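You operate a simulated robot arm through the tools that you are given. There is no shell and no other tool.

You are at the controls of a simulated robot arm. One attempt, no reset.

## Task
Set the elevator up by the yellow lot card and try a short jog up.
Fine: speed dial and pad crank to the card's numbers, pull the red stop out, press reset; the jog comes with both settings made; the cards stay where they stand.

The check looks at the end state, three seconds after you hand in, the way a careful person would. Anything else that was tipped, shoved, dropped, spilled or broken makes it a failure.

## Robot
A 7-joint arm with a fingered hand, fixed in place. Base frame: the origin is at the foot of the arm, x ahead of it, y to its left, z up. Lengths are in cm, angles in degrees, forces in N, time in s.
Its first joint turns from -166.0 to 166.0 degrees. Payload 3.7 kg.
Tool frame: the origin (TCP) lies between the finger pads and is the grasp point; the fingertips stand 2.5 cm ahead of it; z points along the fingers, y is the line along which they close. Largest opening 8.8 cm; the body of the gripper starts 2.9 cm behind the TCP. The gripper is a hand of 5 fingers: y runs from the thumb to the fingers, the wrist lies at [-1.3, -10.6, -17.4] in the tool frame, and closing takes about 1.5 s.
Orientation is that of the tool frame in the base frame, as a unit quaternion [w, x, y, z]. With the fingers straight down and the wrist toward the robot, the tool's x, y and z point along [0, 1, 0], [1, 0, 0] and [0, 0, -1] of the base frame.

## Interface
- The arm moves only by the tool arm_command. Its argument "plan" is a list of rows, each an object of numbers (a shift or turn left out is 0, a gripper value left out holds the last): "ax", "ay", "az": the turn, a rotation vector about the base's x, y, z in units of 120 degrees (1.0 is 120 degrees); "tx", "ty", "tz": the shift along the base's x, y, z in units of 400 mm (1.0 is 400 mm); "jaw": the gripper command, from -1 (shut) to 1 (fully open), values between in proportion. In form: [{"ax": .., "ay": .., "az": .., "tx": .., "ty": .., "tz": .., "jaw": ..}, ...]. A call has 1 to 20 rows; each row is the pose to reach, as a shift and turn from the pose commanded when the call began. A call with a number of a shift or a turn outside -1 to 1 is refused whole. A row lasts 0.2 s, in which the tool goes at most 5 cm and 8.6 degrees; a call with a longer step from one row to the next is refused whole, and so is a gripper value outside its range. A pose out of reach is approached as far as the arm can. The call stops where the force on the tool passes 50 N (or 10 N more than at its start, if that is more) or the arm is blocked; 0.2 s more then pass. Each finger travels about 10.8 cm/s and halts on what it meets, pressing with about 31 N; the grip force reading is that of the motor and also rises with nothing between the fingers. The clock runs only during rows and for 0.2 s after the last one: add rows that repeat a pose to give the fingers time. It gives the time, the measured TCP pose, the force on the tool (base axes), the opening and the grip force at its end, in the units of the frame above (readings bear some noise), with the torque about the TCP (base axes, N m) and any sound that the robot's microphone picked up, and new pictures: "pictures" is both (left out), scene, wrist or none.
- Cameras (640 x 400 px; columns grow to the right, rows downward): "scene" is fixed at [39.94, 65.13, 165.22]; the picture's right is [-0.95, -0.30, 0.00], its down [-0.12, 0.40, -0.91] and it looks along [0.27, -0.87, -0.41] (base axes); focal length 318 px, centre (320, 200). "wrist" rides on the gripper at [5.9, -7.9, -10.5] in the tool frame; the picture's right is [-0.73, 0.32, -0.61], its down [-0.62, -0.68, 0.38] and it looks along [-0.29, 0.66, 0.70] (tool axes); focal length 234 px, centre (320, 200).
- set_grasp(shape): the hand has 5 fingers and takes this shape, open, in about a second: jaw (thumb against the fingers, like two jaws); tri (thumb and two fingers); tip (a fingertip pinch); poke (one finger out to press); point (the index stretched); flat (the hand flat); cup (the hand cupped); fist (a fist). The gripper value then closes the fingers along that shape, each until it touches; the sizes above hold for jaw. It gives what a move gives, with no picture.
- measure_at(camera, pixels): for up to 12 pixels [column, row] of the newest picture of that camera ("zoom" is the newest enlarged one), the place [x, y, z] in the base frame of the surface seen there, good to about 0.3 cm. It takes no simulated time.
- enlarge(camera, box): a new picture of the part [left, top, right, bottom] of that camera's present view, enlarged. It takes no simulated time.
- job_done(): hands the job in; it is judged then, once.

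Open the gripper and draw the arm clear of the work before you hand the job in, unless the task says otherwise.

The tools are called after "Request:" by a JSON object that holds its "op" and its "data". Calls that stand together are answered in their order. arm_command: Moves the arm, as the interface text tells. Its arguments: {"type":"object","properties":{"plan":{"type":"array","items":{"type":"object","properties":{"ax":{"type":"number"},"ay":{"type":"number"},"az":{"type":"number"},"tx":{"type":"number"},"ty":{"type":"number"},"tz":{"type":"number"},"jaw":{"type":"number"}}}},"pictures":{"type":"string","enum":["both","scene","wrist","none"]}},"required":["plan"]} The other tools are called the same way: set_grasp (shape) gives the hand a shape; measure_at (camera, pixels) gives the place of the surface under pixels of a picture; enlarge (camera, box) takes an enlarged picture of a part of a camera's view; job_done () hands the job in.

At the start:

```text
clock: 0.0
ee_pos: [43.18, 12.68, 147.15]
tool_rot: [-0.001, 0.708, 0.707, 0.0]
contact_force: [-0.3, 0.4, 0.3]
ft_torque: [0.0, 0.0, -0.01]
grip_width: 8.74
gripper_force: 0.0
shape: jaw
```

scene: 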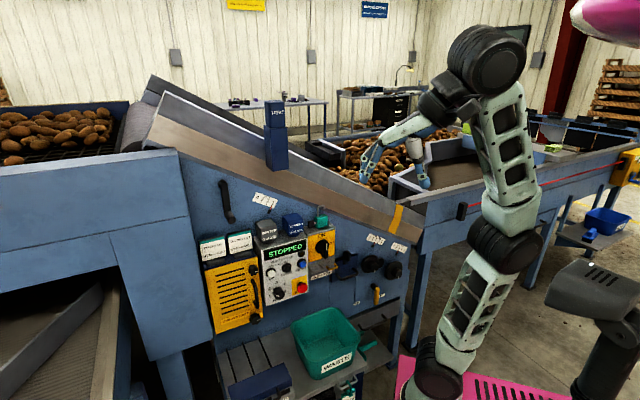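
wrist: 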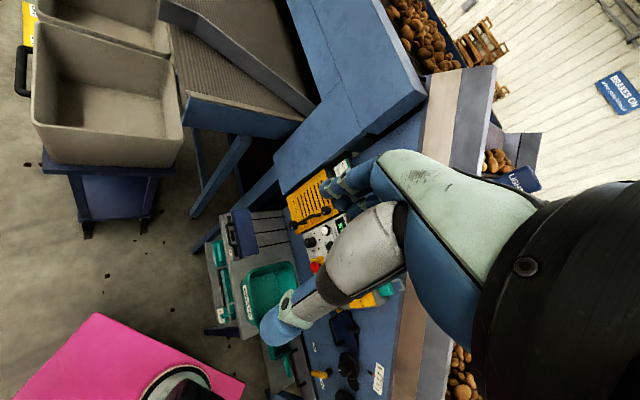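

The scene shows a control panel around (285,270) with a "STOPPED" display, a yellow cover and several small cards; I'll enlarge the panel area and the cards first.

Request:
{"op": "enlarge", "data": {"camera": "scene", "box": [190, 180, 350, 340]}}

Request:
{"op": "enlarge", "data": {"camera": "scene", "box": [250, 200, 350, 310]}}

Request:
{"op": "enlarge", "data": {"camera": "scene", "box": [320, 210, 420, 310]}}

Request:
{"op": "enlarge", "data": {"camera": "scene", "box": [210, 0, 450, 150]}}

Request:
{"op": "enlarge", "data": {"camera": "scene", "box": [200, 290, 400, 400]}}

Request:
{"op": "enlarge", "data": {"camera": "wrist", "box": [220, 140, 420, 400]}}

```text
2.50 times, centred on (270, 260) of scene
```

zoom: 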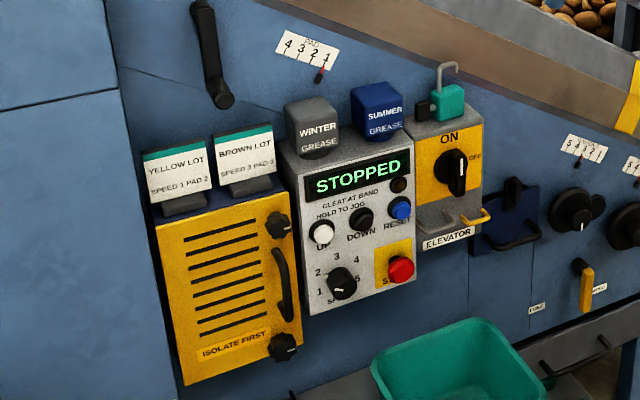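

```text
3.64 times, centred on (300, 255) of scene
```

zoom: 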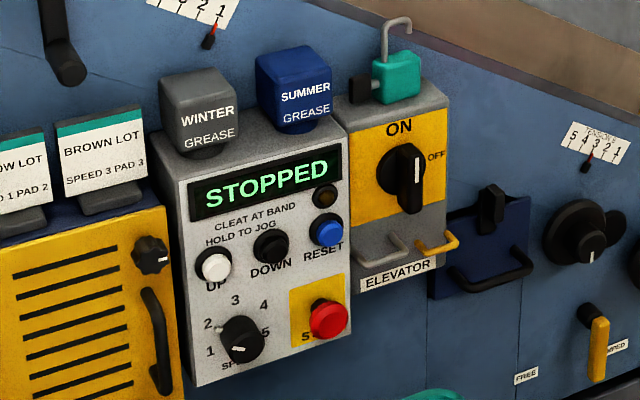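

```text
4.00 times, centred on (370, 260) of scene
```

zoom: 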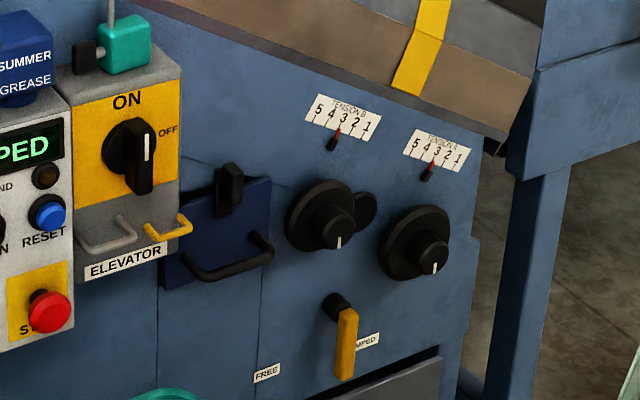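

```text
2.67 times, centred on (330, 75) of scene
```

zoom: 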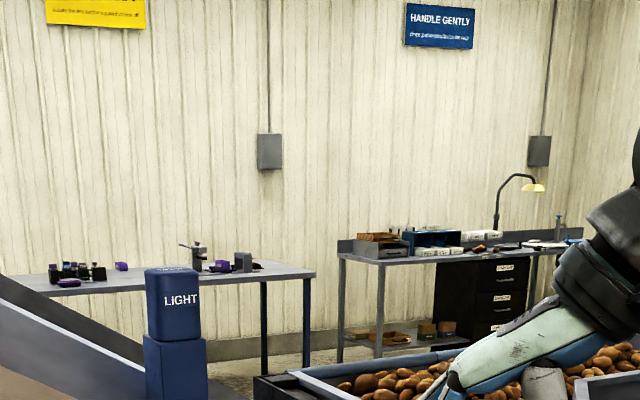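

```text
3.20 times, centred on (300, 345) of scene
```

zoom: 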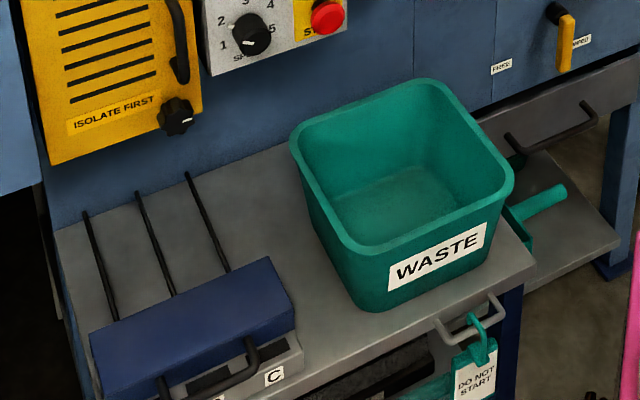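

```text
1.54 times, centred on (320, 270) of wrist
```

zoom: 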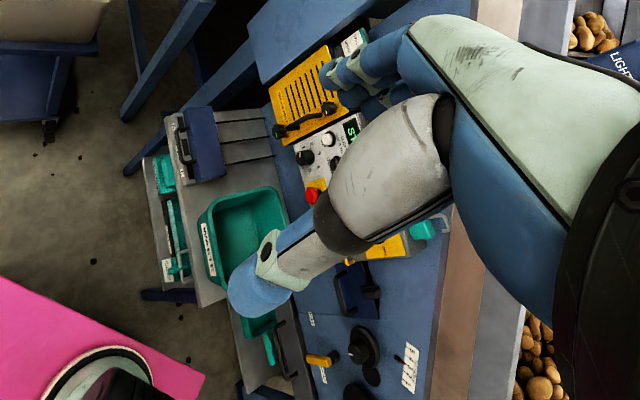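

The cards at (213,248) and (240,242) carry the settings; I enlarge them and the pad scale and crank at (225,200)-(265,200).

Request:
{"op": "enlarge", "data": {"camera": "scene", "box": [195, 228, 259, 268]}}

Request:
{"op": "measure_at", "data": {"camera": "zoom", "pixels": [[150, 150], [450, 100], [200, 300], [500, 250], [180, 280]]}}

Request:
{"op": "enlarge", "data": {"camera": "scene", "box": [210, 170, 290, 220]}}

Request:
{"op": "enlarge", "data": {"camera": "scene", "box": [258, 235, 322, 305]}}

```text
10.00 times, centred on (227, 248) of scene
```

zoom: 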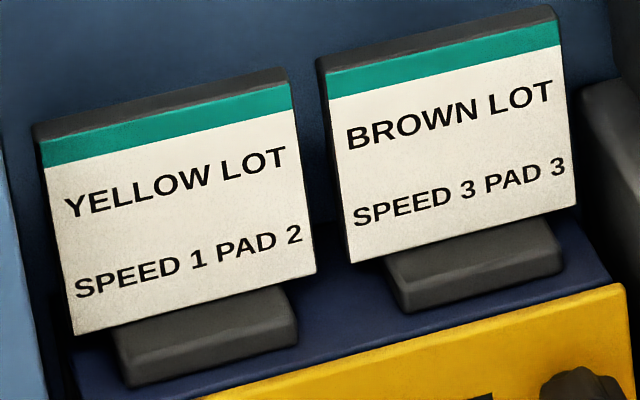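

```text
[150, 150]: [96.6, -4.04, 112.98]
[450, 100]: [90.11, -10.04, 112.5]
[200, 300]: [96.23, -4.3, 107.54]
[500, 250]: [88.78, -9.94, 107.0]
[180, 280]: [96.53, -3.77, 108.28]
```

```text
8.00 times, centred on (250, 195) of scene
```

zoom: 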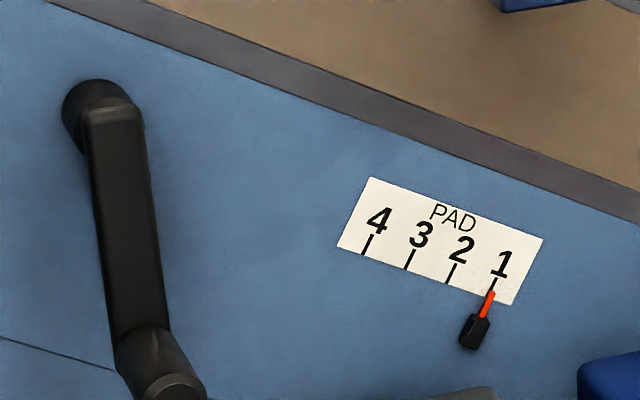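

```text
5.71 times, centred on (290, 270) of scene
```

zoom: 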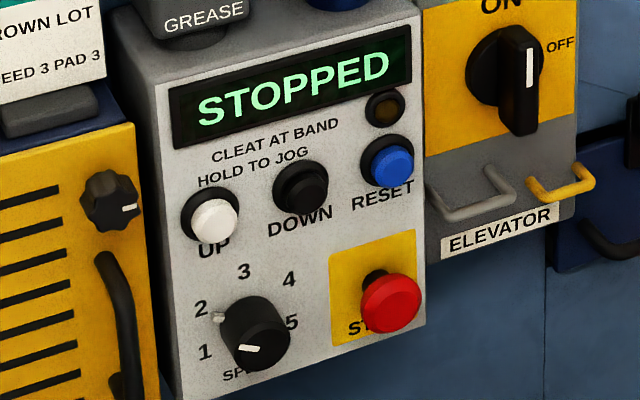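

The yellow lot card reads SPEED 1, PAD 2; the pad pointer now stands at 1 and the display says STOPPED. I measure the panel geometry on this zoom.

Request:
{"op": "measure_at", "data": {"camera": "zoom", "pixels": [[218, 222], [303, 188], [392, 165], [392, 305], [260, 345], [217, 317], [204, 352], [202, 308], [244, 271], [289, 280], [293, 322], [180, 370]]}}

Request:
{"op": "measure_at", "data": {"camera": "zoom", "pixels": [[415, 310], [420, 40], [170, 135], [340, 370], [376, 278], [350, 320], [520, 70], [500, 210], [580, 180], [245, 348], [235, 350], [257, 346]]}}

Request:
{"op": "measure_at", "data": {"camera": "scene", "pixels": [[223, 182], [227, 200], [230, 217], [231, 219], [222, 185], [271, 208], [255, 199], [240, 205], [266, 225], [292, 222], [266, 215], [292, 216]]}}

```text
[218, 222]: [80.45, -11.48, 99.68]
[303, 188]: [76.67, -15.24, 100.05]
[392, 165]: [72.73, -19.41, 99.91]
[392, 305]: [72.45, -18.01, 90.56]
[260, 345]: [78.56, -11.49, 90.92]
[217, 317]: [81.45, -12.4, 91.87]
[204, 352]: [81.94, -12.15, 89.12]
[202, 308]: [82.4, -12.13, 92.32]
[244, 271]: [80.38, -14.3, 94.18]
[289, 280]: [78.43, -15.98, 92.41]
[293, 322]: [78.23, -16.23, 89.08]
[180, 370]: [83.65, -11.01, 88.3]
```

```text
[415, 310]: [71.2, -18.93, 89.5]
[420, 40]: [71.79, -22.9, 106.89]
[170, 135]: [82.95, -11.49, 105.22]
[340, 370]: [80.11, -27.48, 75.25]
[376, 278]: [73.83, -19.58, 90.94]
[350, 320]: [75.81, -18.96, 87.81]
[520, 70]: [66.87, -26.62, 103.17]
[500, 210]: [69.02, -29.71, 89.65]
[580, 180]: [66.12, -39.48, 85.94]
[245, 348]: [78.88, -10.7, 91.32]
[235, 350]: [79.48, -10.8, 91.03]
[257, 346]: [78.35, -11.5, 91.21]
```

```text
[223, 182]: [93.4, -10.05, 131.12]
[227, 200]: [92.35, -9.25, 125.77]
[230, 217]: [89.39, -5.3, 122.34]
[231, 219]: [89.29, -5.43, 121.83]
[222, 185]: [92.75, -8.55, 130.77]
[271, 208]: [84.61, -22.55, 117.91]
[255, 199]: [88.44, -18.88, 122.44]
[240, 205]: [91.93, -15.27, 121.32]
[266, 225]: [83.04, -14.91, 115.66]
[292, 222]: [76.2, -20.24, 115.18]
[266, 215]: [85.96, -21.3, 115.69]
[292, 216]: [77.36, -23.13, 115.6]
```

The panel is a vertical face at 45° (normal about [-0.707, 0.707, 0]). I look closer at the speed dial's mark, the crank and the stop button.

Request:
{"op": "enlarge", "data": {"camera": "scene", "box": [286, 278, 318, 298]}}

Request:
{"op": "enlarge", "data": {"camera": "scene", "box": [268, 280, 300, 300]}}

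Request:
{"op": "measure_at", "data": {"camera": "zoom", "pixels": [[300, 250], [100, 150], [250, 200]]}}

Request:
{"op": "enlarge", "data": {"camera": "scene", "box": [206, 175, 246, 225]}}

Request:
{"op": "enlarge", "data": {"camera": "scene", "box": [360, 270, 400, 310]}}

```text
16.00 times, centred on (302, 288) of scene
```

zoom: 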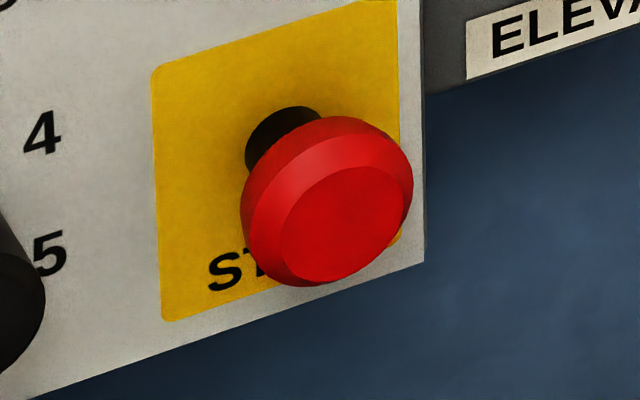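

```text
16.00 times, centred on (284, 290) of scene
```

zoom: 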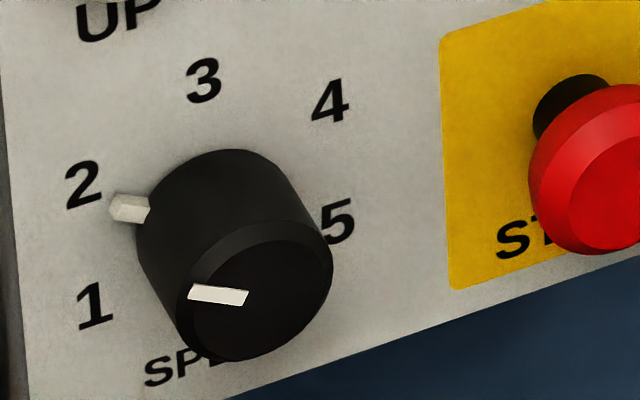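

```text
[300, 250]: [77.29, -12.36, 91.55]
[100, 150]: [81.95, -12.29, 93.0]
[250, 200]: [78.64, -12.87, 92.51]
```

```text
8.00 times, centred on (226, 200) of scene
```

zoom: 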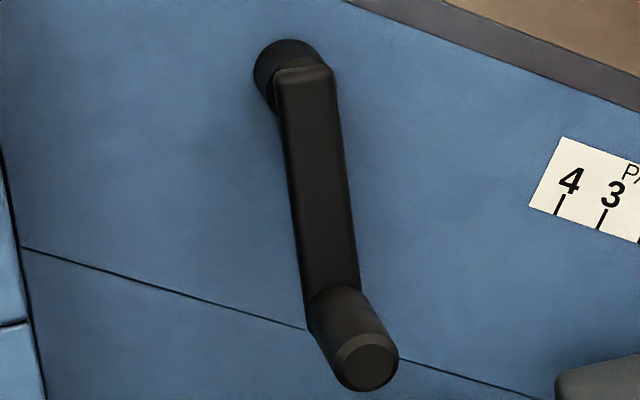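

```text
10.00 times, centred on (380, 290) of scene
```

zoom: 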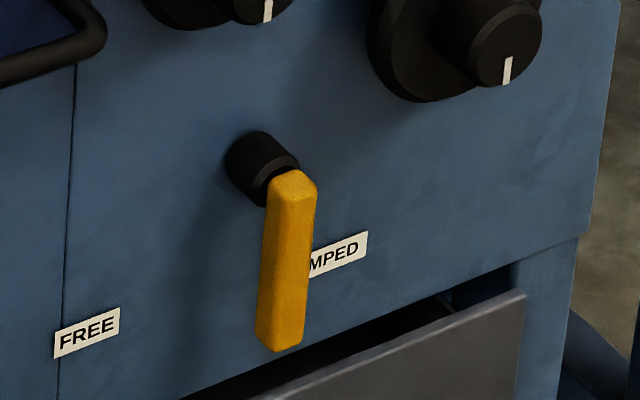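

The dial's peg and white line point at 2, so it must go one mark counter-clockwise to 1. I measure the surroundings of the crank, the left bulkhead, the conveyor rim and the robot itself for clearances.

Request:
{"op": "measure_at", "data": {"camera": "scene", "pixels": [[170, 165], [150, 200], [185, 190], [195, 240], [205, 170], [240, 172], [180, 150], [200, 158], [300, 190], [276, 165], [276, 130], [250, 185]]}}

Request:
{"op": "measure_at", "data": {"camera": "scene", "pixels": [[435, 380], [470, 310], [500, 245], [510, 160], [485, 60], [440, 110], [365, 170], [425, 180], [590, 310], [490, 390], [325, 340], [605, 20]]}}

Request:
{"op": "measure_at", "data": {"camera": "scene", "pixels": [[226, 186], [228, 195], [229, 205], [227, 210], [229, 214], [233, 216], [228, 219], [224, 183], [220, 180], [264, 228], [290, 226], [320, 215]]}}

Request:
{"op": "enlarge", "data": {"camera": "scene", "box": [340, 110, 460, 200]}}

```text
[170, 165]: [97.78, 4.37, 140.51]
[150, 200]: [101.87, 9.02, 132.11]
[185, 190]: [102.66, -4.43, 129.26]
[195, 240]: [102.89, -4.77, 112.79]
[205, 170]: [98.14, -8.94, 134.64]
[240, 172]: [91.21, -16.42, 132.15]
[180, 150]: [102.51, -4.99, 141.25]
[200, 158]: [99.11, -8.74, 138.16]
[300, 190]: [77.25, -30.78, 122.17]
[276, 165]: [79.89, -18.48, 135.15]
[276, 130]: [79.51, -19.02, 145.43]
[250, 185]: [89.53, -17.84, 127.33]
```

```text
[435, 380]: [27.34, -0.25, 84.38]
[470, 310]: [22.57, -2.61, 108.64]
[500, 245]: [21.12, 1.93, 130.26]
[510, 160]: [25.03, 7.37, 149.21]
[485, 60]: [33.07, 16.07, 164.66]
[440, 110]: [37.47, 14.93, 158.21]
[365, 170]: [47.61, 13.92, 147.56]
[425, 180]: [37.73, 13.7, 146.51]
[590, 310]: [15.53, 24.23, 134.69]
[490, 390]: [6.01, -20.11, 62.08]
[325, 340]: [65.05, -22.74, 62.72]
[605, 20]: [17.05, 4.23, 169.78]
```

```text
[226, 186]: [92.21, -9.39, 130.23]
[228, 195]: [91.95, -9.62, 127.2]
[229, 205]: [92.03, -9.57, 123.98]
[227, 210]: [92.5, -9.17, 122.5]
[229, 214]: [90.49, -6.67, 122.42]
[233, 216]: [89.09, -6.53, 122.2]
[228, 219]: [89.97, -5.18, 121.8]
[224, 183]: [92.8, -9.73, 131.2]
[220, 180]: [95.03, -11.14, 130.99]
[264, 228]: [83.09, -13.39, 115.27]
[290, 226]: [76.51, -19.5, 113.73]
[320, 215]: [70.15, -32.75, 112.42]
```

```text
4.44 times, centred on (400, 155) of scene
```

zoom: 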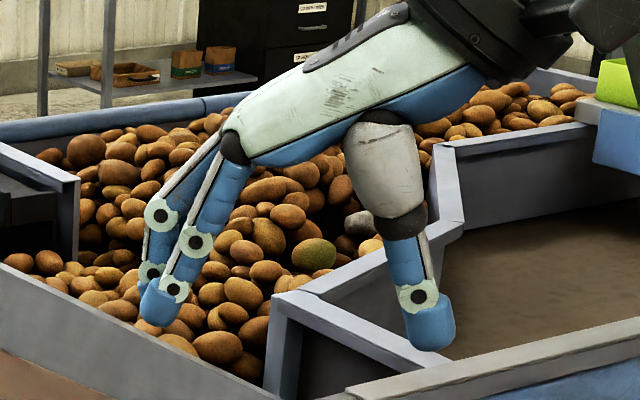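

The hand is clear of everything here, so I preview the "poke" shape to learn where its fingertip lies in the tool frame.

Request:
{"op": "set_grasp", "data": {"shape": "poke"}}

Request:
{"op": "enlarge", "data": {"camera": "scene", "box": [340, 100, 460, 200]}}

Request:
{"op": "enlarge", "data": {"camera": "wrist", "box": [200, 100, 560, 380]}}

```text
clock: 0.9
ee_pos: [43.09, 12.79, 147.09]
tool_rot: [0.001, 0.707, 0.707, 0.0]
contact_force: [-0.7, -0.7, -0.7]
ft_torque: [-0.03, 0.0, -0.02]
grip_width: 0.0
gripper_force: 0.0
shape: poke
```

```text
4.00 times, centred on (400, 150) of scene
```

zoom: 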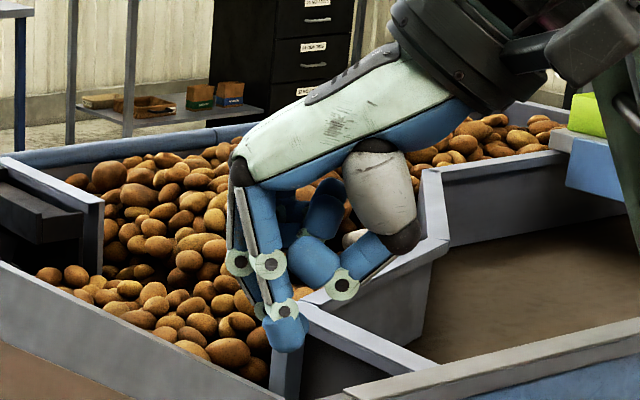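

```text
1.43 times, centred on (380, 240) of wrist
```

zoom: 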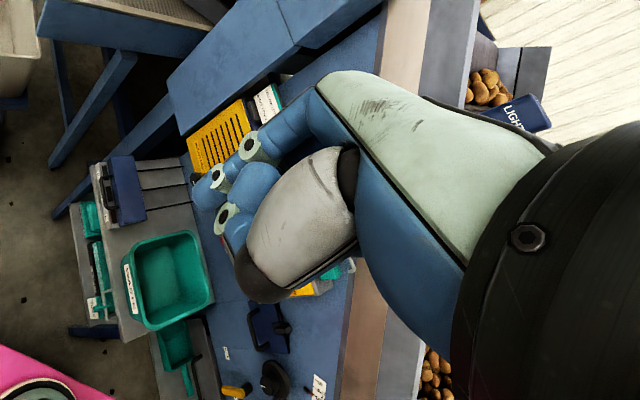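

In poke shape one finger is stretched down with its tip at about (285,340) of the zoom; I measure it after re-taking the scene zoom.

Request:
{"op": "enlarge", "data": {"camera": "scene", "box": [380, 150, 430, 200]}}

Request:
{"op": "enlarge", "data": {"camera": "scene", "box": [390, 160, 420, 190]}}

Request:
{"op": "measure_at", "data": {"camera": "scene", "pixels": [[411, 186], [408, 182], [412, 184], [415, 184], [411, 188], [406, 176], [400, 166], [420, 166], [427, 170], [415, 160], [408, 165], [397, 155]]}}

```text
8.00 times, centred on (405, 175) of scene
```

zoom: 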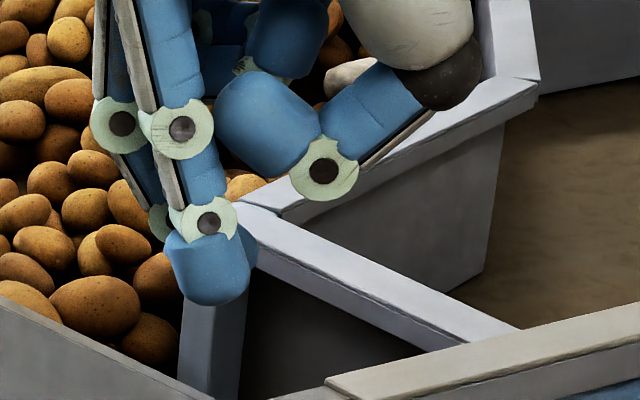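

```text
13.33 times, centred on (405, 175) of scene
```

zoom: 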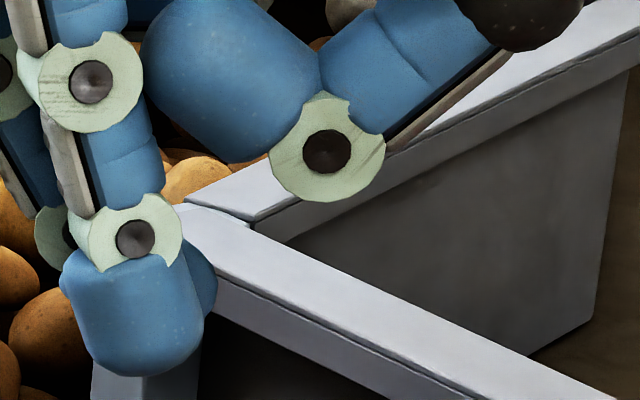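

```text
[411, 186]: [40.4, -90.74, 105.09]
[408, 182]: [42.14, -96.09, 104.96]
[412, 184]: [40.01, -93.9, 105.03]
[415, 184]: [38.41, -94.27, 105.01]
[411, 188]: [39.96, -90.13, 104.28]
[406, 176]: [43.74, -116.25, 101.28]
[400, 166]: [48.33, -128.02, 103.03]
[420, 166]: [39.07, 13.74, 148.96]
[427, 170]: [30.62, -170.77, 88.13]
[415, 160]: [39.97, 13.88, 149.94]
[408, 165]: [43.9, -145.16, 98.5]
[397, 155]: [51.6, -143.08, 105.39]
```

The plain scene measurement uses the old picture, so I measure on the newest zoom instead.

Request:
{"op": "measure_at", "data": {"camera": "zoom", "pixels": [[130, 300], [130, 350], [135, 370], [90, 300], [185, 300], [135, 240], [90, 80], [230, 130], [325, 150], [205, 280]]}}

```text
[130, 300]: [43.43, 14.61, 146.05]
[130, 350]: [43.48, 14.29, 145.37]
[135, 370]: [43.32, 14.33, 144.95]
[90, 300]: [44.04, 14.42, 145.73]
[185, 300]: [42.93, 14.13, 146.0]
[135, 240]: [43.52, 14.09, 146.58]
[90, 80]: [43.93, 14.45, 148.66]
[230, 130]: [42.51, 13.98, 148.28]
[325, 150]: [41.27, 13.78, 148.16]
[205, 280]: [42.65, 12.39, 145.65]
```

The poke fingertip sits about 2.5 cm ahead of the TCP and almost on the tool axis. Next I preview the "tip" and "tri" pinch shapes.

Request:
{"op": "set_grasp", "data": {"shape": "tip"}}

Request:
{"op": "enlarge", "data": {"camera": "scene", "box": [340, 110, 460, 200]}}

Request:
{"op": "enlarge", "data": {"camera": "wrist", "box": [200, 100, 560, 380]}}

Request:
{"op": "set_grasp", "data": {"shape": "tri"}}

Request:
{"op": "enlarge", "data": {"camera": "wrist", "box": [200, 100, 560, 380]}}

Request:
{"op": "enlarge", "data": {"camera": "scene", "box": [340, 110, 460, 200]}}

```text
clock: 1.8
ee_pos: [43.12, 12.72, 147.2]
tool_rot: [0.0, 0.707, 0.707, 0.0]
contact_force: [-0.4, 0.8, 0.8]
ft_torque: [-0.01, 0.0, 0.02]
grip_width: 8.8
gripper_force: 0.0
shape: tip
```

```text
4.44 times, centred on (400, 155) of scene
```

zoom: 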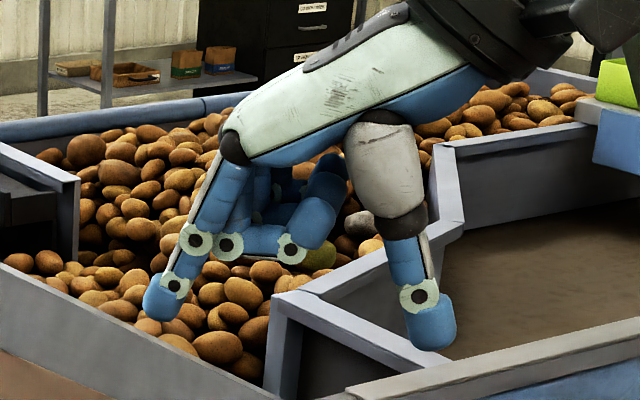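

```text
1.43 times, centred on (380, 240) of wrist
```

zoom: 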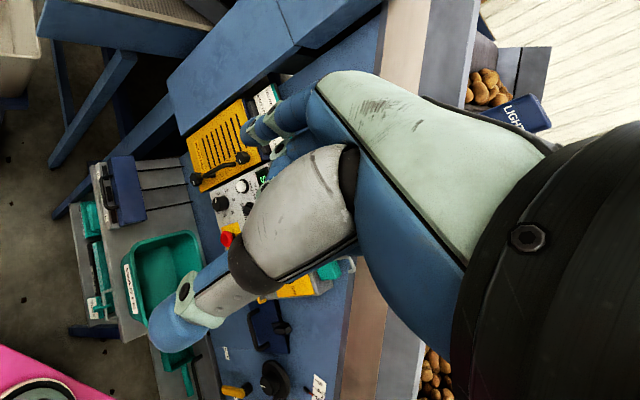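

```text
clock: 2.7
ee_pos: [43.22, 12.64, 147.28]
tool_rot: [0.0, 0.707, 0.707, 0.0]
contact_force: [0.1, -0.6, 0.0]
ft_torque: [0.04, 0.02, -0.03]
grip_width: 8.77
gripper_force: 0.1
shape: tri
```

```text
1.43 times, centred on (380, 240) of wrist
```

zoom: 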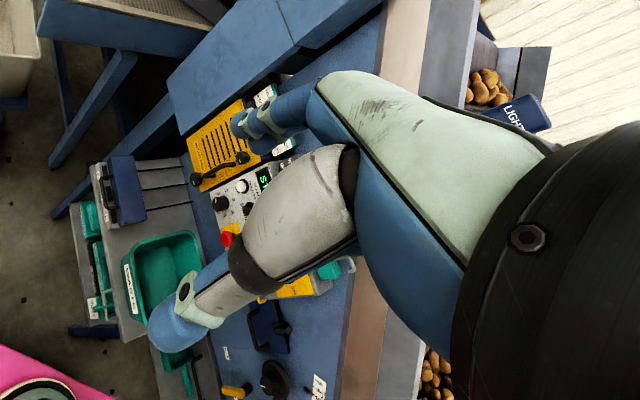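

```text
4.44 times, centred on (400, 155) of scene
```

zoom: 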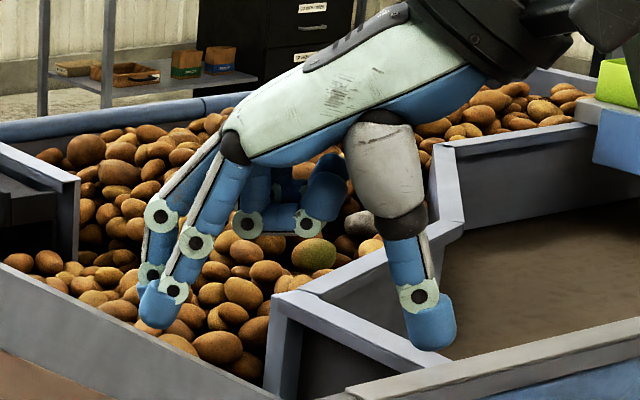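

Shapes are clear: "tip" pinches with thumb and one finger. I switch to tip later; now I swing the tool to face the panel (fingers along [0.707,-0.707,0], thumb and wrist below), stopping well short at about [60,0,115].

Request:
{"op": "arm_command", "data": {"plan": [{"ax": -0.021, "ay": -0.0506, "az": -0.021, "tx": 0.0304, "ty": -0.0227, "tz": -0.0571}, {"ax": -0.0419, "ay": -0.1011, "az": -0.0419, "tx": 0.0607, "ty": -0.0454, "tz": -0.1143}, {"ax": -0.0628, "ay": -0.1517, "az": -0.0628, "tx": 0.0911, "ty": -0.068, "tz": -0.1714}, {"ax": -0.0837, "ay": -0.2023, "az": -0.0837, "tx": 0.1214, "ty": -0.0907, "tz": -0.2286}, {"ax": -0.1046, "ay": -0.2529, "az": -0.1046, "tx": 0.1518, "ty": -0.1134, "tz": -0.2857}, {"ax": -0.1256, "ay": -0.3034, "az": -0.1256, "tx": 0.1821, "ty": -0.1361, "tz": -0.3429}, {"ax": -0.1465, "ay": -0.354, "az": -0.1465, "tx": 0.2125, "ty": -0.1588, "tz": -0.4}, {"ax": -0.1674, "ay": -0.4046, "az": -0.1674, "tx": 0.2429, "ty": -0.1814, "tz": -0.4571}, {"ax": -0.1884, "ay": -0.4551, "az": -0.1884, "tx": 0.2732, "ty": -0.2041, "tz": -0.5143}, {"ax": -0.2093, "ay": -0.5057, "az": -0.2093, "tx": 0.3036, "ty": -0.2268, "tz": -0.5714}, {"ax": -0.2302, "ay": -0.5563, "az": -0.2302, "tx": 0.3339, "ty": -0.2495, "tz": -0.6286}, {"ax": -0.2511, "ay": -0.6069, "az": -0.2511, "tx": 0.3643, "ty": -0.2721, "tz": -0.6857}, {"ax": -0.2721, "ay": -0.6574, "az": -0.2721, "tx": 0.3946, "ty": -0.2948, "tz": -0.7429}, {"ax": -0.293, "ay": -0.708, "az": -0.293, "tx": 0.425, "ty": -0.3175, "tz": -0.8}, {"ax": -0.293, "ay": -0.708, "az": -0.293, "tx": 0.425, "ty": -0.3175, "tz": -0.8}], "pictures": "both"}}

```text
clock: 5.0
ee_pos: [47.27, -7.87, 129.16]
tool_rot: [0.462, 0.762, 0.34, 0.302]
contact_force: [0.3, 0.7, 0.7]
ft_torque: [-0.01, -0.02, 0.01]
grip_width: 8.78
gripper_force: 0.1
shape: tri
stopped in row 11: the arm was blocked; the commanded pose is now the measured one
```

scene: 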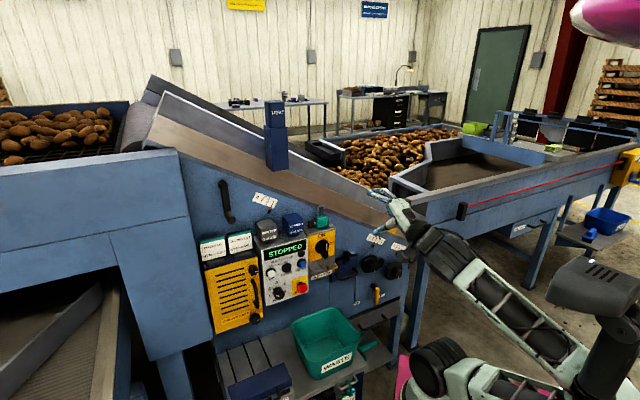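
wrist: 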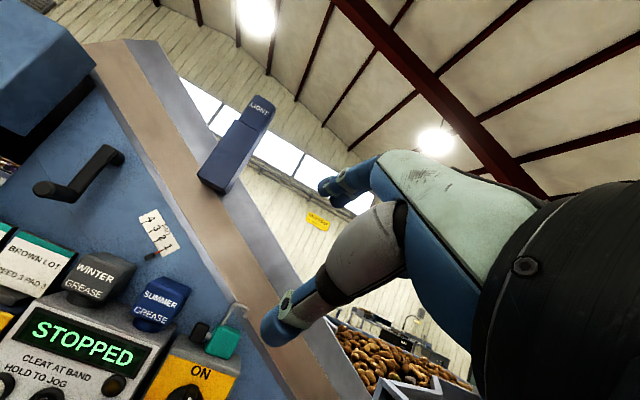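

The arm ran into a joint limit (orientation with the wrist below is awkward; no contact force). I return to the start pose and will instead approach with the wrist to the right/above.

Request:
{"op": "arm_command", "data": {"plan": [{"ax": 0.0098, "ay": 0.0464, "az": 0.0256, "tx": -0.0088, "ty": 0.0429, "tz": 0.0375}, {"ax": 0.0195, "ay": 0.0928, "az": 0.0513, "tx": -0.0175, "ty": 0.0858, "tz": 0.075}, {"ax": 0.0293, "ay": 0.1393, "az": 0.0769, "tx": -0.0263, "ty": 0.1288, "tz": 0.1125}, {"ax": 0.039, "ay": 0.1857, "az": 0.1025, "tx": -0.035, "ty": 0.1717, "tz": 0.15}, {"ax": 0.0488, "ay": 0.2321, "az": 0.1281, "tx": -0.0438, "ty": 0.2146, "tz": 0.1875}, {"ax": 0.0585, "ay": 0.2785, "az": 0.1538, "tx": -0.0525, "ty": 0.2575, "tz": 0.225}, {"ax": 0.0683, "ay": 0.3249, "az": 0.1794, "tx": -0.0613, "ty": 0.3004, "tz": 0.2625}, {"ax": 0.078, "ay": 0.3713, "az": 0.205, "tx": -0.07, "ty": 0.3433, "tz": 0.3}, {"ax": 0.0878, "ay": 0.4178, "az": 0.2306, "tx": -0.0788, "ty": 0.3863, "tz": 0.3375}, {"ax": 0.0975, "ay": 0.4642, "az": 0.2563, "tx": -0.0875, "ty": 0.4292, "tz": 0.375}, {"ax": 0.1073, "ay": 0.5106, "az": 0.2819, "tx": -0.0963, "ty": 0.4721, "tz": 0.4125}, {"ax": 0.117, "ay": 0.557, "az": 0.3075, "tx": -0.105, "ty": 0.515, "tz": 0.45}, {"ax": 0.117, "ay": 0.557, "az": 0.3075, "tx": -0.105, "ty": 0.515, "tz": 0.45}], "pictures": "both"}}

```text
clock: 7.8
ee_pos: [43.55, 13.66, 147.18]
tool_rot: [0.007, 0.704, 0.71, -0.001]
contact_force: [-0.2, -0.1, -0.6]
ft_torque: [0.02, -0.02, 0.0]
grip_width: 8.81
gripper_force: 0.0
shape: tri
```

scene: 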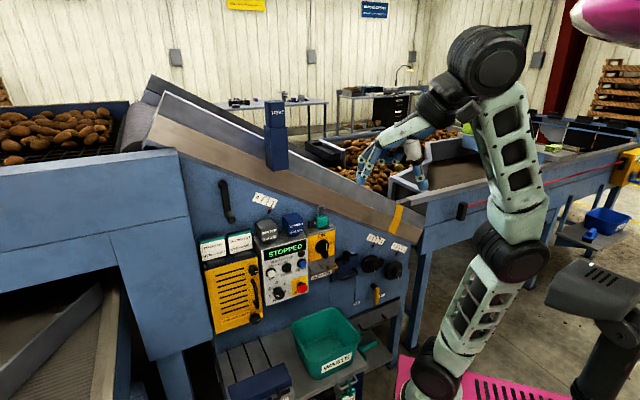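
wrist: 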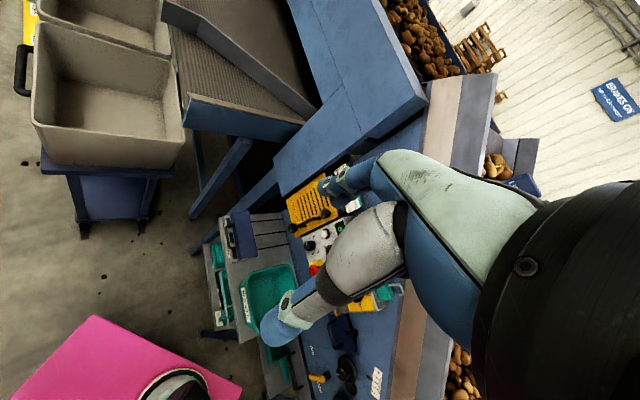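

Back at the start configuration. Now I rotate to the other orientation: fingers toward the panel, finger side left, thumb and wrist on the right, ending at about [64,0.7,115].

Request:
{"op": "arm_command", "data": {"plan": [{"ax": -0.0472, "ay": -0.0195, "az": 0.0195, "tx": 0.0347, "ty": -0.0217, "tz": -0.0533}, {"ax": -0.0944, "ay": -0.0391, "az": 0.0391, "tx": 0.0693, "ty": -0.0433, "tz": -0.1067}, {"ax": -0.1416, "ay": -0.0586, "az": 0.0586, "tx": 0.104, "ty": -0.065, "tz": -0.16}, {"ax": -0.1888, "ay": -0.0781, "az": 0.0781, "tx": 0.1387, "ty": -0.0867, "tz": -0.2133}, {"ax": -0.236, "ay": -0.0977, "az": 0.0977, "tx": 0.1733, "ty": -0.1083, "tz": -0.2667}, {"ax": -0.2832, "ay": -0.1172, "az": 0.1172, "tx": 0.208, "ty": -0.13, "tz": -0.32}, {"ax": -0.3304, "ay": -0.1367, "az": 0.1367, "tx": 0.2427, "ty": -0.1517, "tz": -0.3733}, {"ax": -0.3776, "ay": -0.1563, "az": 0.1563, "tx": 0.2773, "ty": -0.1733, "tz": -0.4267}, {"ax": -0.4248, "ay": -0.1758, "az": 0.1758, "tx": 0.312, "ty": -0.195, "tz": -0.48}, {"ax": -0.472, "ay": -0.1953, "az": 0.1953, "tx": 0.3467, "ty": -0.2167, "tz": -0.5333}, {"ax": -0.5192, "ay": -0.2149, "az": 0.2149, "tx": 0.3813, "ty": -0.2383, "tz": -0.5867}, {"ax": -0.5664, "ay": -0.2344, "az": 0.2344, "tx": 0.416, "ty": -0.26, "tz": -0.64}, {"ax": -0.6136, "ay": -0.2539, "az": 0.2539, "tx": 0.4507, "ty": -0.2817, "tz": -0.6933}, {"ax": -0.6608, "ay": -0.2735, "az": 0.2735, "tx": 0.4853, "ty": -0.3033, "tz": -0.7467}, {"ax": -0.708, "ay": -0.293, "az": 0.293, "tx": 0.52, "ty": -0.325, "tz": -0.8}, {"ax": -0.708, "ay": -0.293, "az": 0.293, "tx": 0.52, "ty": -0.325, "tz": -0.8}], "pictures": "both"}}

```text
clock: 11.2
ee_pos: [62.77, 2.13, 115.67]
tool_rot: [0.663, 0.247, 0.667, -0.233]
contact_force: [-0.2, -0.5, -0.2]
ft_torque: [0.02, 0.0, 0.03]
grip_width: 8.78
gripper_force: 0.1
shape: tri
```

scene: 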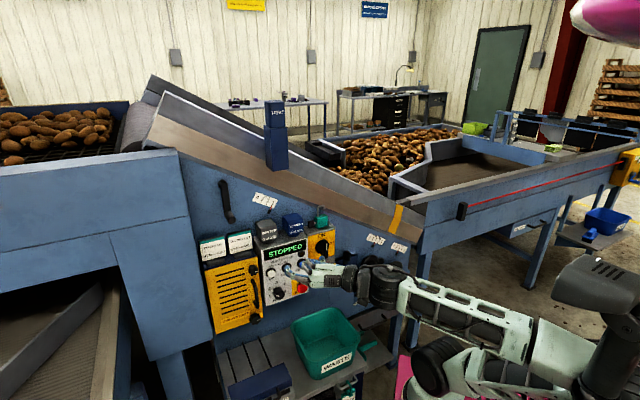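
wrist: 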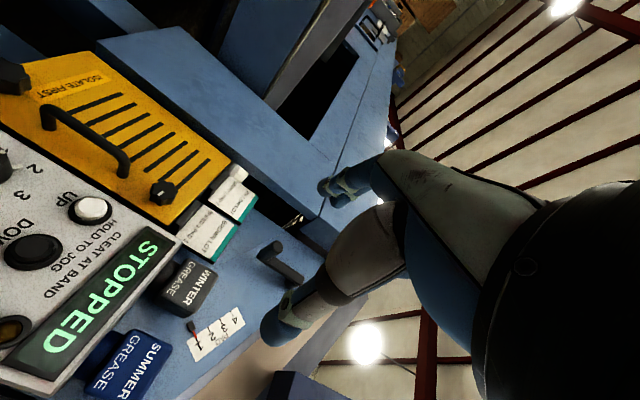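

The arm reached the new orientation nearly; residual is about 6° and 2 cm. I hold the commanded pose for a moment to see whether it settles.

Request:
{"op": "arm_command", "data": {"plan": [{"tx": 0}, {"tx": 0}, {"tx": 0}], "pictures": "none"}}

Request:
{"op": "enlarge", "data": {"camera": "scene", "box": [200, 190, 440, 340]}}

```text
clock: 12.0
ee_pos: [62.69, 2.09, 115.7]
tool_rot: [0.664, 0.247, 0.666, -0.232]
contact_force: [0.3, -0.2, -0.5]
ft_torque: [0.02, 0.02, -0.01]
grip_width: 8.8
gripper_force: 0.1
shape: tri
```

```text
2.67 times, centred on (320, 265) of scene
```

zoom: 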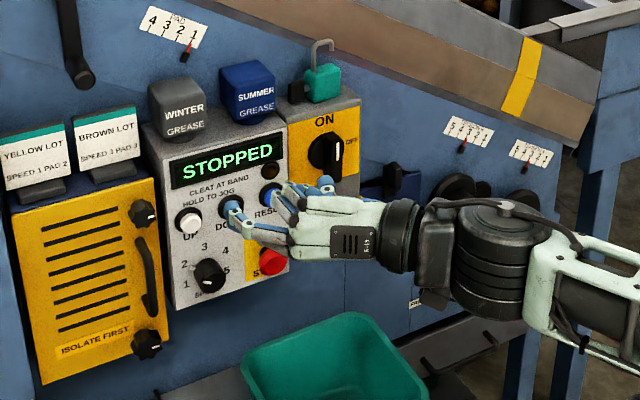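

The pose is held at a wrist limit about 5° short in yaw, so a roll toward "thumb above-right" should be freer. I switch to the tip pinch and measure the cover beside the panel, then go lower with 30° of roll.

Request:
{"op": "set_grasp", "data": {"shape": "tip"}}

Request:
{"op": "enlarge", "data": {"camera": "scene", "box": [200, 250, 270, 330]}}

Request:
{"op": "measure_at", "data": {"camera": "zoom", "pixels": [[330, 120], [455, 80], [450, 190], [450, 350], [500, 140], [180, 200], [560, 370], [430, 130]]}}

Request:
{"op": "measure_at", "data": {"camera": "scene", "pixels": [[297, 325], [340, 308], [360, 352], [320, 378], [325, 350], [255, 345], [320, 200], [322, 222], [322, 245], [318, 252], [266, 240], [211, 240]]}}

```text
clock: 12.9
ee_pos: [62.71, 2.16, 115.66]
tool_rot: [0.665, 0.246, 0.666, -0.232]
contact_force: [-0.5, 0.5, 0.3]
ft_torque: [-0.02, -0.01, -0.02]
grip_width: 8.83
gripper_force: 0.0
shape: tip
```

```text
5.00 times, centred on (235, 290) of scene
```

zoom: 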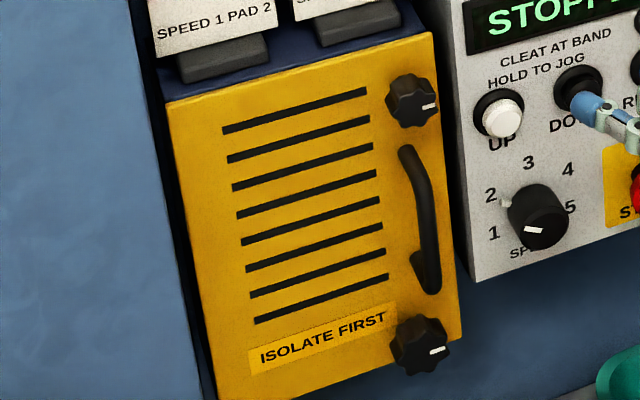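

```text
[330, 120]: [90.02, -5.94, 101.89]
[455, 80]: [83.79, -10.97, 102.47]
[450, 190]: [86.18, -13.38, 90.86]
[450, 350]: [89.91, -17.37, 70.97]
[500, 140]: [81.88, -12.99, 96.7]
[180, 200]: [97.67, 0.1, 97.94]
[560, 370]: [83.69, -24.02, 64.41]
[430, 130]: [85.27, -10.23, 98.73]
```

```text
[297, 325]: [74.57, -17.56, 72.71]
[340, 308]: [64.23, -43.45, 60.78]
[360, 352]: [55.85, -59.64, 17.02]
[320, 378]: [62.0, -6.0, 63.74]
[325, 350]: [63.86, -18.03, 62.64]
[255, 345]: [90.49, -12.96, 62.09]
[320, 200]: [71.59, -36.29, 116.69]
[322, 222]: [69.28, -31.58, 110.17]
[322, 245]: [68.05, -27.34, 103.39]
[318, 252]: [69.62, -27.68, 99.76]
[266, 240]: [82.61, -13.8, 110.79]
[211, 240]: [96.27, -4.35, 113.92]
```

The bin rim is at about z=72 and the yellow cover at w≈-68, so there is room. I move to a stand-off about 11 cm in front of the dial, rolling 30°.

Request:
{"op": "arm_command", "data": {"plan": [{"ax": -0.0177, "ay": 0.0177, "tx": 0.0164, "ty": -0.0107, "tz": -0.0613}, {"ax": -0.0354, "ay": 0.0354, "tx": 0.0328, "ty": -0.0213, "tz": -0.1225}, {"ax": -0.053, "ay": 0.053, "tx": 0.0492, "ty": -0.032, "tz": -0.1838}, {"ax": -0.0707, "ay": 0.0707, "tx": 0.0656, "ty": -0.0426, "tz": -0.245}, {"ax": -0.0884, "ay": 0.0884, "tx": 0.082, "ty": -0.0533, "tz": -0.3063}, {"ax": -0.1061, "ay": 0.1061, "tx": 0.0984, "ty": -0.0639, "tz": -0.3675}, {"ax": -0.1238, "ay": 0.1238, "tx": 0.1148, "ty": -0.0746, "tz": -0.4288}, {"ax": -0.1414, "ay": 0.1414, "tx": 0.1312, "ty": -0.0852, "tz": -0.49}, {"ax": -0.1591, "ay": 0.1591, "tx": 0.1476, "ty": -0.0959, "tz": -0.5513}, {"ax": -0.1768, "ay": 0.1768, "tx": 0.164, "ty": -0.1065, "tz": -0.6125}, {"ax": -0.1768, "ay": 0.1768, "tx": 0.164, "ty": -0.1065, "tz": -0.6125}, {"ax": -0.1768, "ay": 0.1768, "tx": 0.164, "ty": -0.1065, "tz": -0.6125}], "pictures": "both"}}

Request:
{"op": "enlarge", "data": {"camera": "scene", "box": [230, 220, 430, 345]}}

```text
clock: 13.6
ee_pos: [63.63, 5.19, 110.2]
tool_rot: [0.665, 0.171, 0.68, -0.256]
contact_force: [-0.6, -0.7, -0.1]
ft_torque: [0.0, 0.04, -0.02]
grip_width: 8.8
gripper_force: 0.1
shape: tip
stopped in row 3: the arm was blocked; the commanded pose is now the measured one
```

scene: 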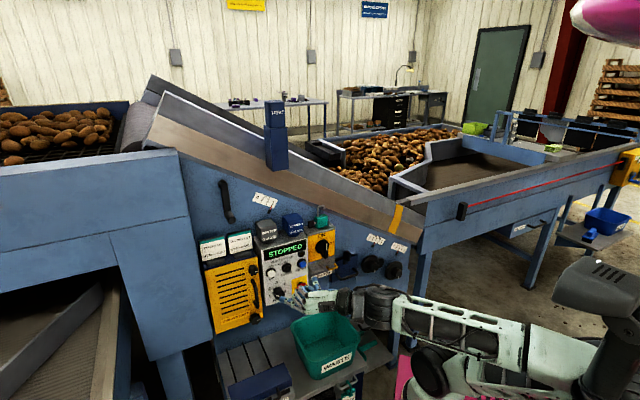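
wrist: 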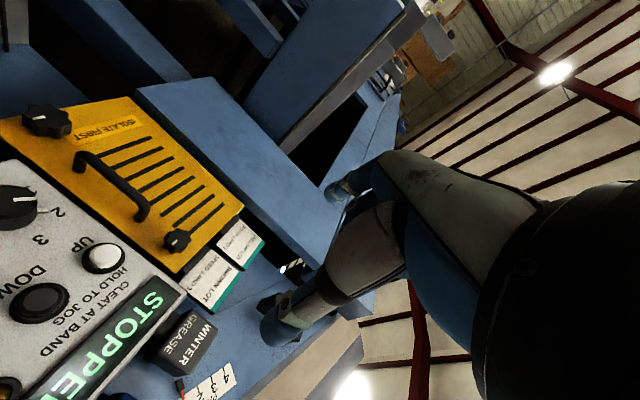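

```text
3.20 times, centred on (330, 282) of scene
```

zoom: 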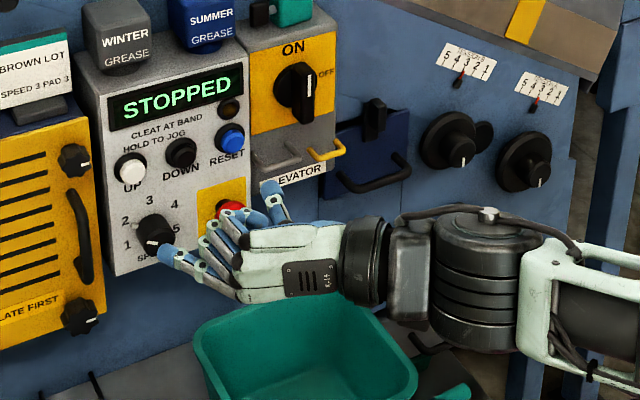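

The arm was blocked again with no tool force; I check the arm's own links and the grey object near (590,310) to see whether the elbow is meeting something.

Request:
{"op": "enlarge", "data": {"camera": "scene", "box": [390, 240, 640, 400]}}

Request:
{"op": "measure_at", "data": {"camera": "zoom", "pixels": [[90, 330], [60, 180], [200, 230], [330, 250], [400, 260], [250, 330], [350, 370], [430, 340], [500, 130], [540, 300], [600, 200], [60, 220]]}}

```text
2.50 times, centred on (515, 320) of scene
```

zoom: 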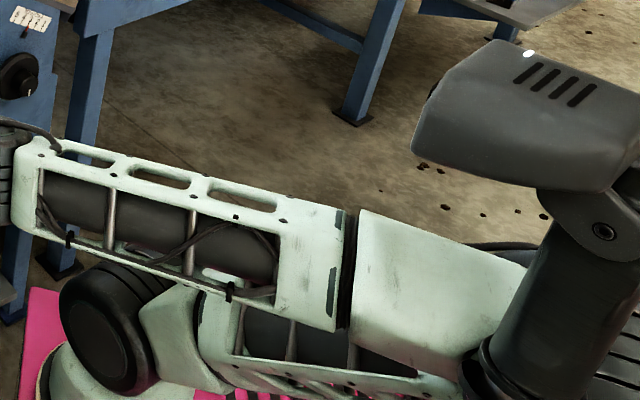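

```text
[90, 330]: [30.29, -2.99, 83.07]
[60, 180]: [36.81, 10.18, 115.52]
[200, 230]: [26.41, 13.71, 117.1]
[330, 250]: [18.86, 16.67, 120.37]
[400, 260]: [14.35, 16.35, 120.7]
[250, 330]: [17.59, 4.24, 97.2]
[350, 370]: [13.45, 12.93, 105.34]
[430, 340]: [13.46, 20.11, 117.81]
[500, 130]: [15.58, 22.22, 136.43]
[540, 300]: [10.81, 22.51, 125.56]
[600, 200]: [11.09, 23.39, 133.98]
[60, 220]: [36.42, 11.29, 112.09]
```

The elbow is close to the grey pole at about [11,22,125], and the hand-forward-left pose forces it back there. I raise and roll about 54° in place so the wrist comes above the fingers, which should bring the elbow up and away.

Request:
{"op": "arm_command", "data": {"plan": [{"tx": -0.035, "ty": -0.0075, "tz": 0.0925}, {"ax": -0.0334, "ay": 0.029, "az": -0.008, "tx": -0.047, "ty": -0.01, "tz": 0.124}, {"ax": -0.0668, "ay": 0.058, "az": -0.016, "tx": -0.058, "ty": -0.0125, "tz": 0.155}, {"ax": -0.1002, "ay": 0.087, "az": -0.024, "tx": -0.07, "ty": -0.015, "tz": 0.185}, {"ax": -0.1336, "ay": 0.116, "az": -0.032, "tx": -0.082, "ty": -0.0175, "tz": 0.216}, {"ax": -0.167, "ay": 0.145, "az": -0.04, "tx": -0.093, "ty": -0.02, "tz": 0.247}, {"ax": -0.2004, "ay": 0.174, "az": -0.048, "tx": -0.105, "ty": -0.0225, "tz": 0.278}, {"ax": -0.2338, "ay": 0.203, "az": -0.056, "tx": -0.117, "ty": -0.025, "tz": 0.309}, {"ax": -0.2672, "ay": 0.232, "az": -0.064, "tx": -0.128, "ty": -0.0275, "tz": 0.34}, {"ax": -0.3006, "ay": 0.261, "az": -0.072, "tx": -0.14, "ty": -0.03, "tz": 0.37}, {"ax": -0.334, "ay": 0.29, "az": -0.08, "tx": -0.14, "ty": -0.03, "tz": 0.37}, {"ax": -0.334, "ay": 0.29, "az": -0.08, "tx": -0.14, "ty": -0.03, "tz": 0.37}], "pictures": "both"}}

```text
clock: 16.2
ee_pos: [58.93, 4.21, 124.19]
tool_rot: [0.426, -0.091, 0.697, -0.57]
contact_force: [0.3, 0.4, -0.6]
ft_torque: [0.01, 0.02, 0.01]
grip_width: 8.79
gripper_force: 0.1
shape: tip
```

scene: 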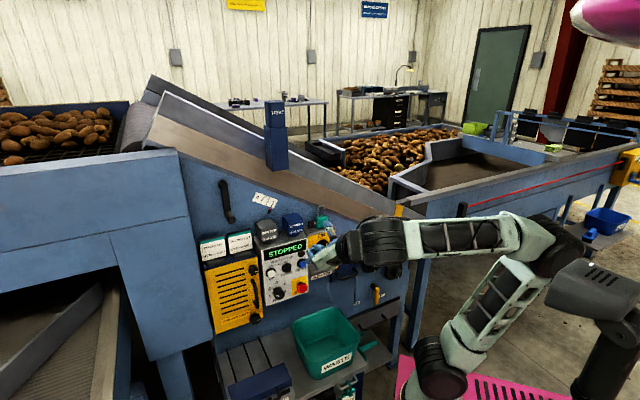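
wrist: 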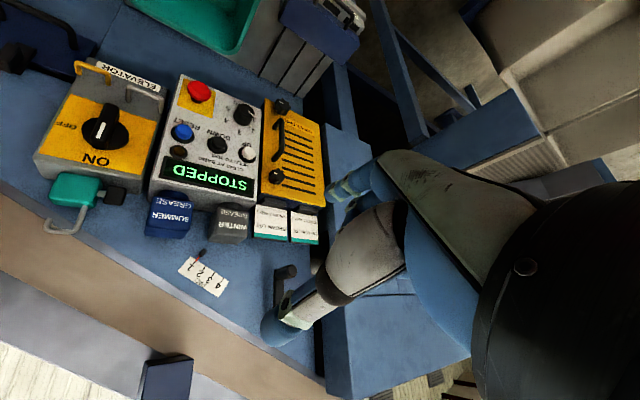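

The elbow is up now and the pose matches the command. I descend with this orientation to the stand-off in front of the dial.

Request:
{"op": "arm_command", "data": {"plan": [{"tx": 0.0238, "ty": -0.0163, "tz": -0.066}, {"tx": 0.0477, "ty": -0.0327, "tz": -0.1319}, {"tx": 0.0715, "ty": -0.049, "tz": -0.1979}, {"tx": 0.0954, "ty": -0.0654, "tz": -0.2638}, {"tx": 0.1192, "ty": -0.0817, "tz": -0.3298}, {"tx": 0.1431, "ty": -0.0981, "tz": -0.3958}, {"tx": 0.1669, "ty": -0.1144, "tz": -0.4617}, {"tx": 0.1908, "ty": -0.1308, "tz": -0.5277}, {"tx": 0.2146, "ty": -0.1471, "tz": -0.5937}, {"tx": 0.2385, "ty": -0.1635, "tz": -0.6596}, {"tx": 0.2623, "ty": -0.1798, "tz": -0.7256}, {"tx": 0.2862, "ty": -0.1962, "tz": -0.7915}, {"tx": 0.31, "ty": -0.2125, "tz": -0.8575}, {"tx": 0.31, "ty": -0.2125, "tz": -0.8575}], "pictures": "both"}}

Request:
{"op": "enlarge", "data": {"camera": "scene", "box": [230, 220, 430, 345]}}

```text
clock: 19.2
ee_pos: [71.32, -4.4, 90.0]
tool_rot: [0.426, -0.091, 0.697, -0.57]
contact_force: [-0.3, 0.5, 0.5]
ft_torque: [0.01, -0.01, 0.02]
grip_width: 8.79
gripper_force: 0.1
shape: tip
```

scene: 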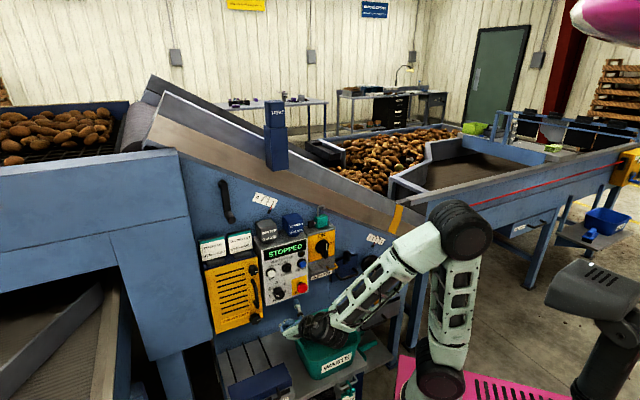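
wrist: 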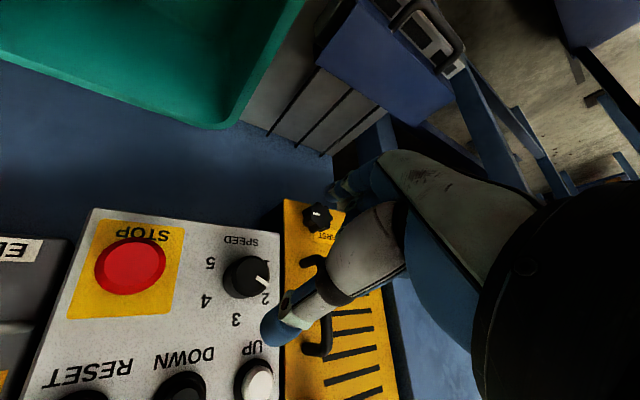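

```text
3.20 times, centred on (330, 282) of scene
```

zoom: 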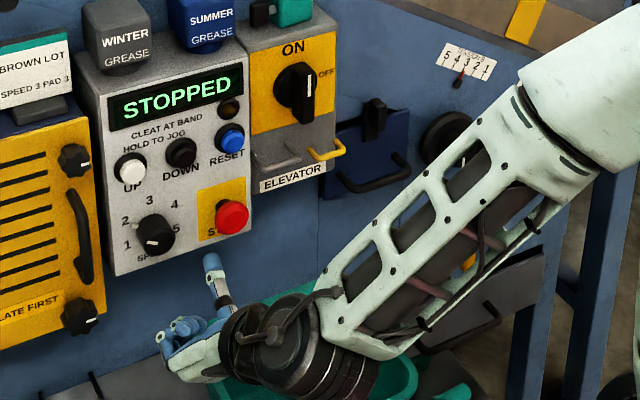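

The arm arrives cleanly with the elbow up. I enlarge the wrist view around the dial (about (248,278)) to measure knob centre and the stop precisely.

Request:
{"op": "enlarge", "data": {"camera": "wrist", "box": [190, 230, 310, 330]}}

Request:
{"op": "measure_at", "data": {"camera": "wrist", "pixels": [[226, 276], [235, 262], [247, 258], [260, 268], [262, 280], [245, 278], [240, 290], [255, 295], [248, 270], [130, 265], [100, 265], [160, 265]]}}

```text
4.00 times, centred on (250, 280) of wrist
```

zoom: 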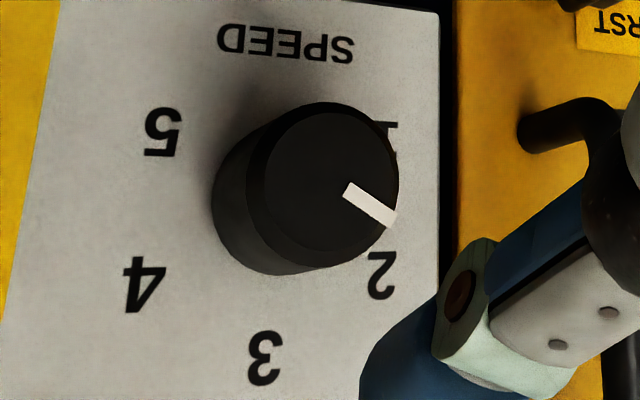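

```text
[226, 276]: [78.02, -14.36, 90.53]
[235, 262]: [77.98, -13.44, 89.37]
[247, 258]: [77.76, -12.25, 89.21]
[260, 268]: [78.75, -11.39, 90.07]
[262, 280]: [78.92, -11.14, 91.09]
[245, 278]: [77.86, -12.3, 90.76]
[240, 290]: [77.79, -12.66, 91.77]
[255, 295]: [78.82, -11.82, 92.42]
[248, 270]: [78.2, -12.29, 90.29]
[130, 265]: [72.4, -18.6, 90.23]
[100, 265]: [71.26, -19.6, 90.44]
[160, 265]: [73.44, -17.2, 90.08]
```

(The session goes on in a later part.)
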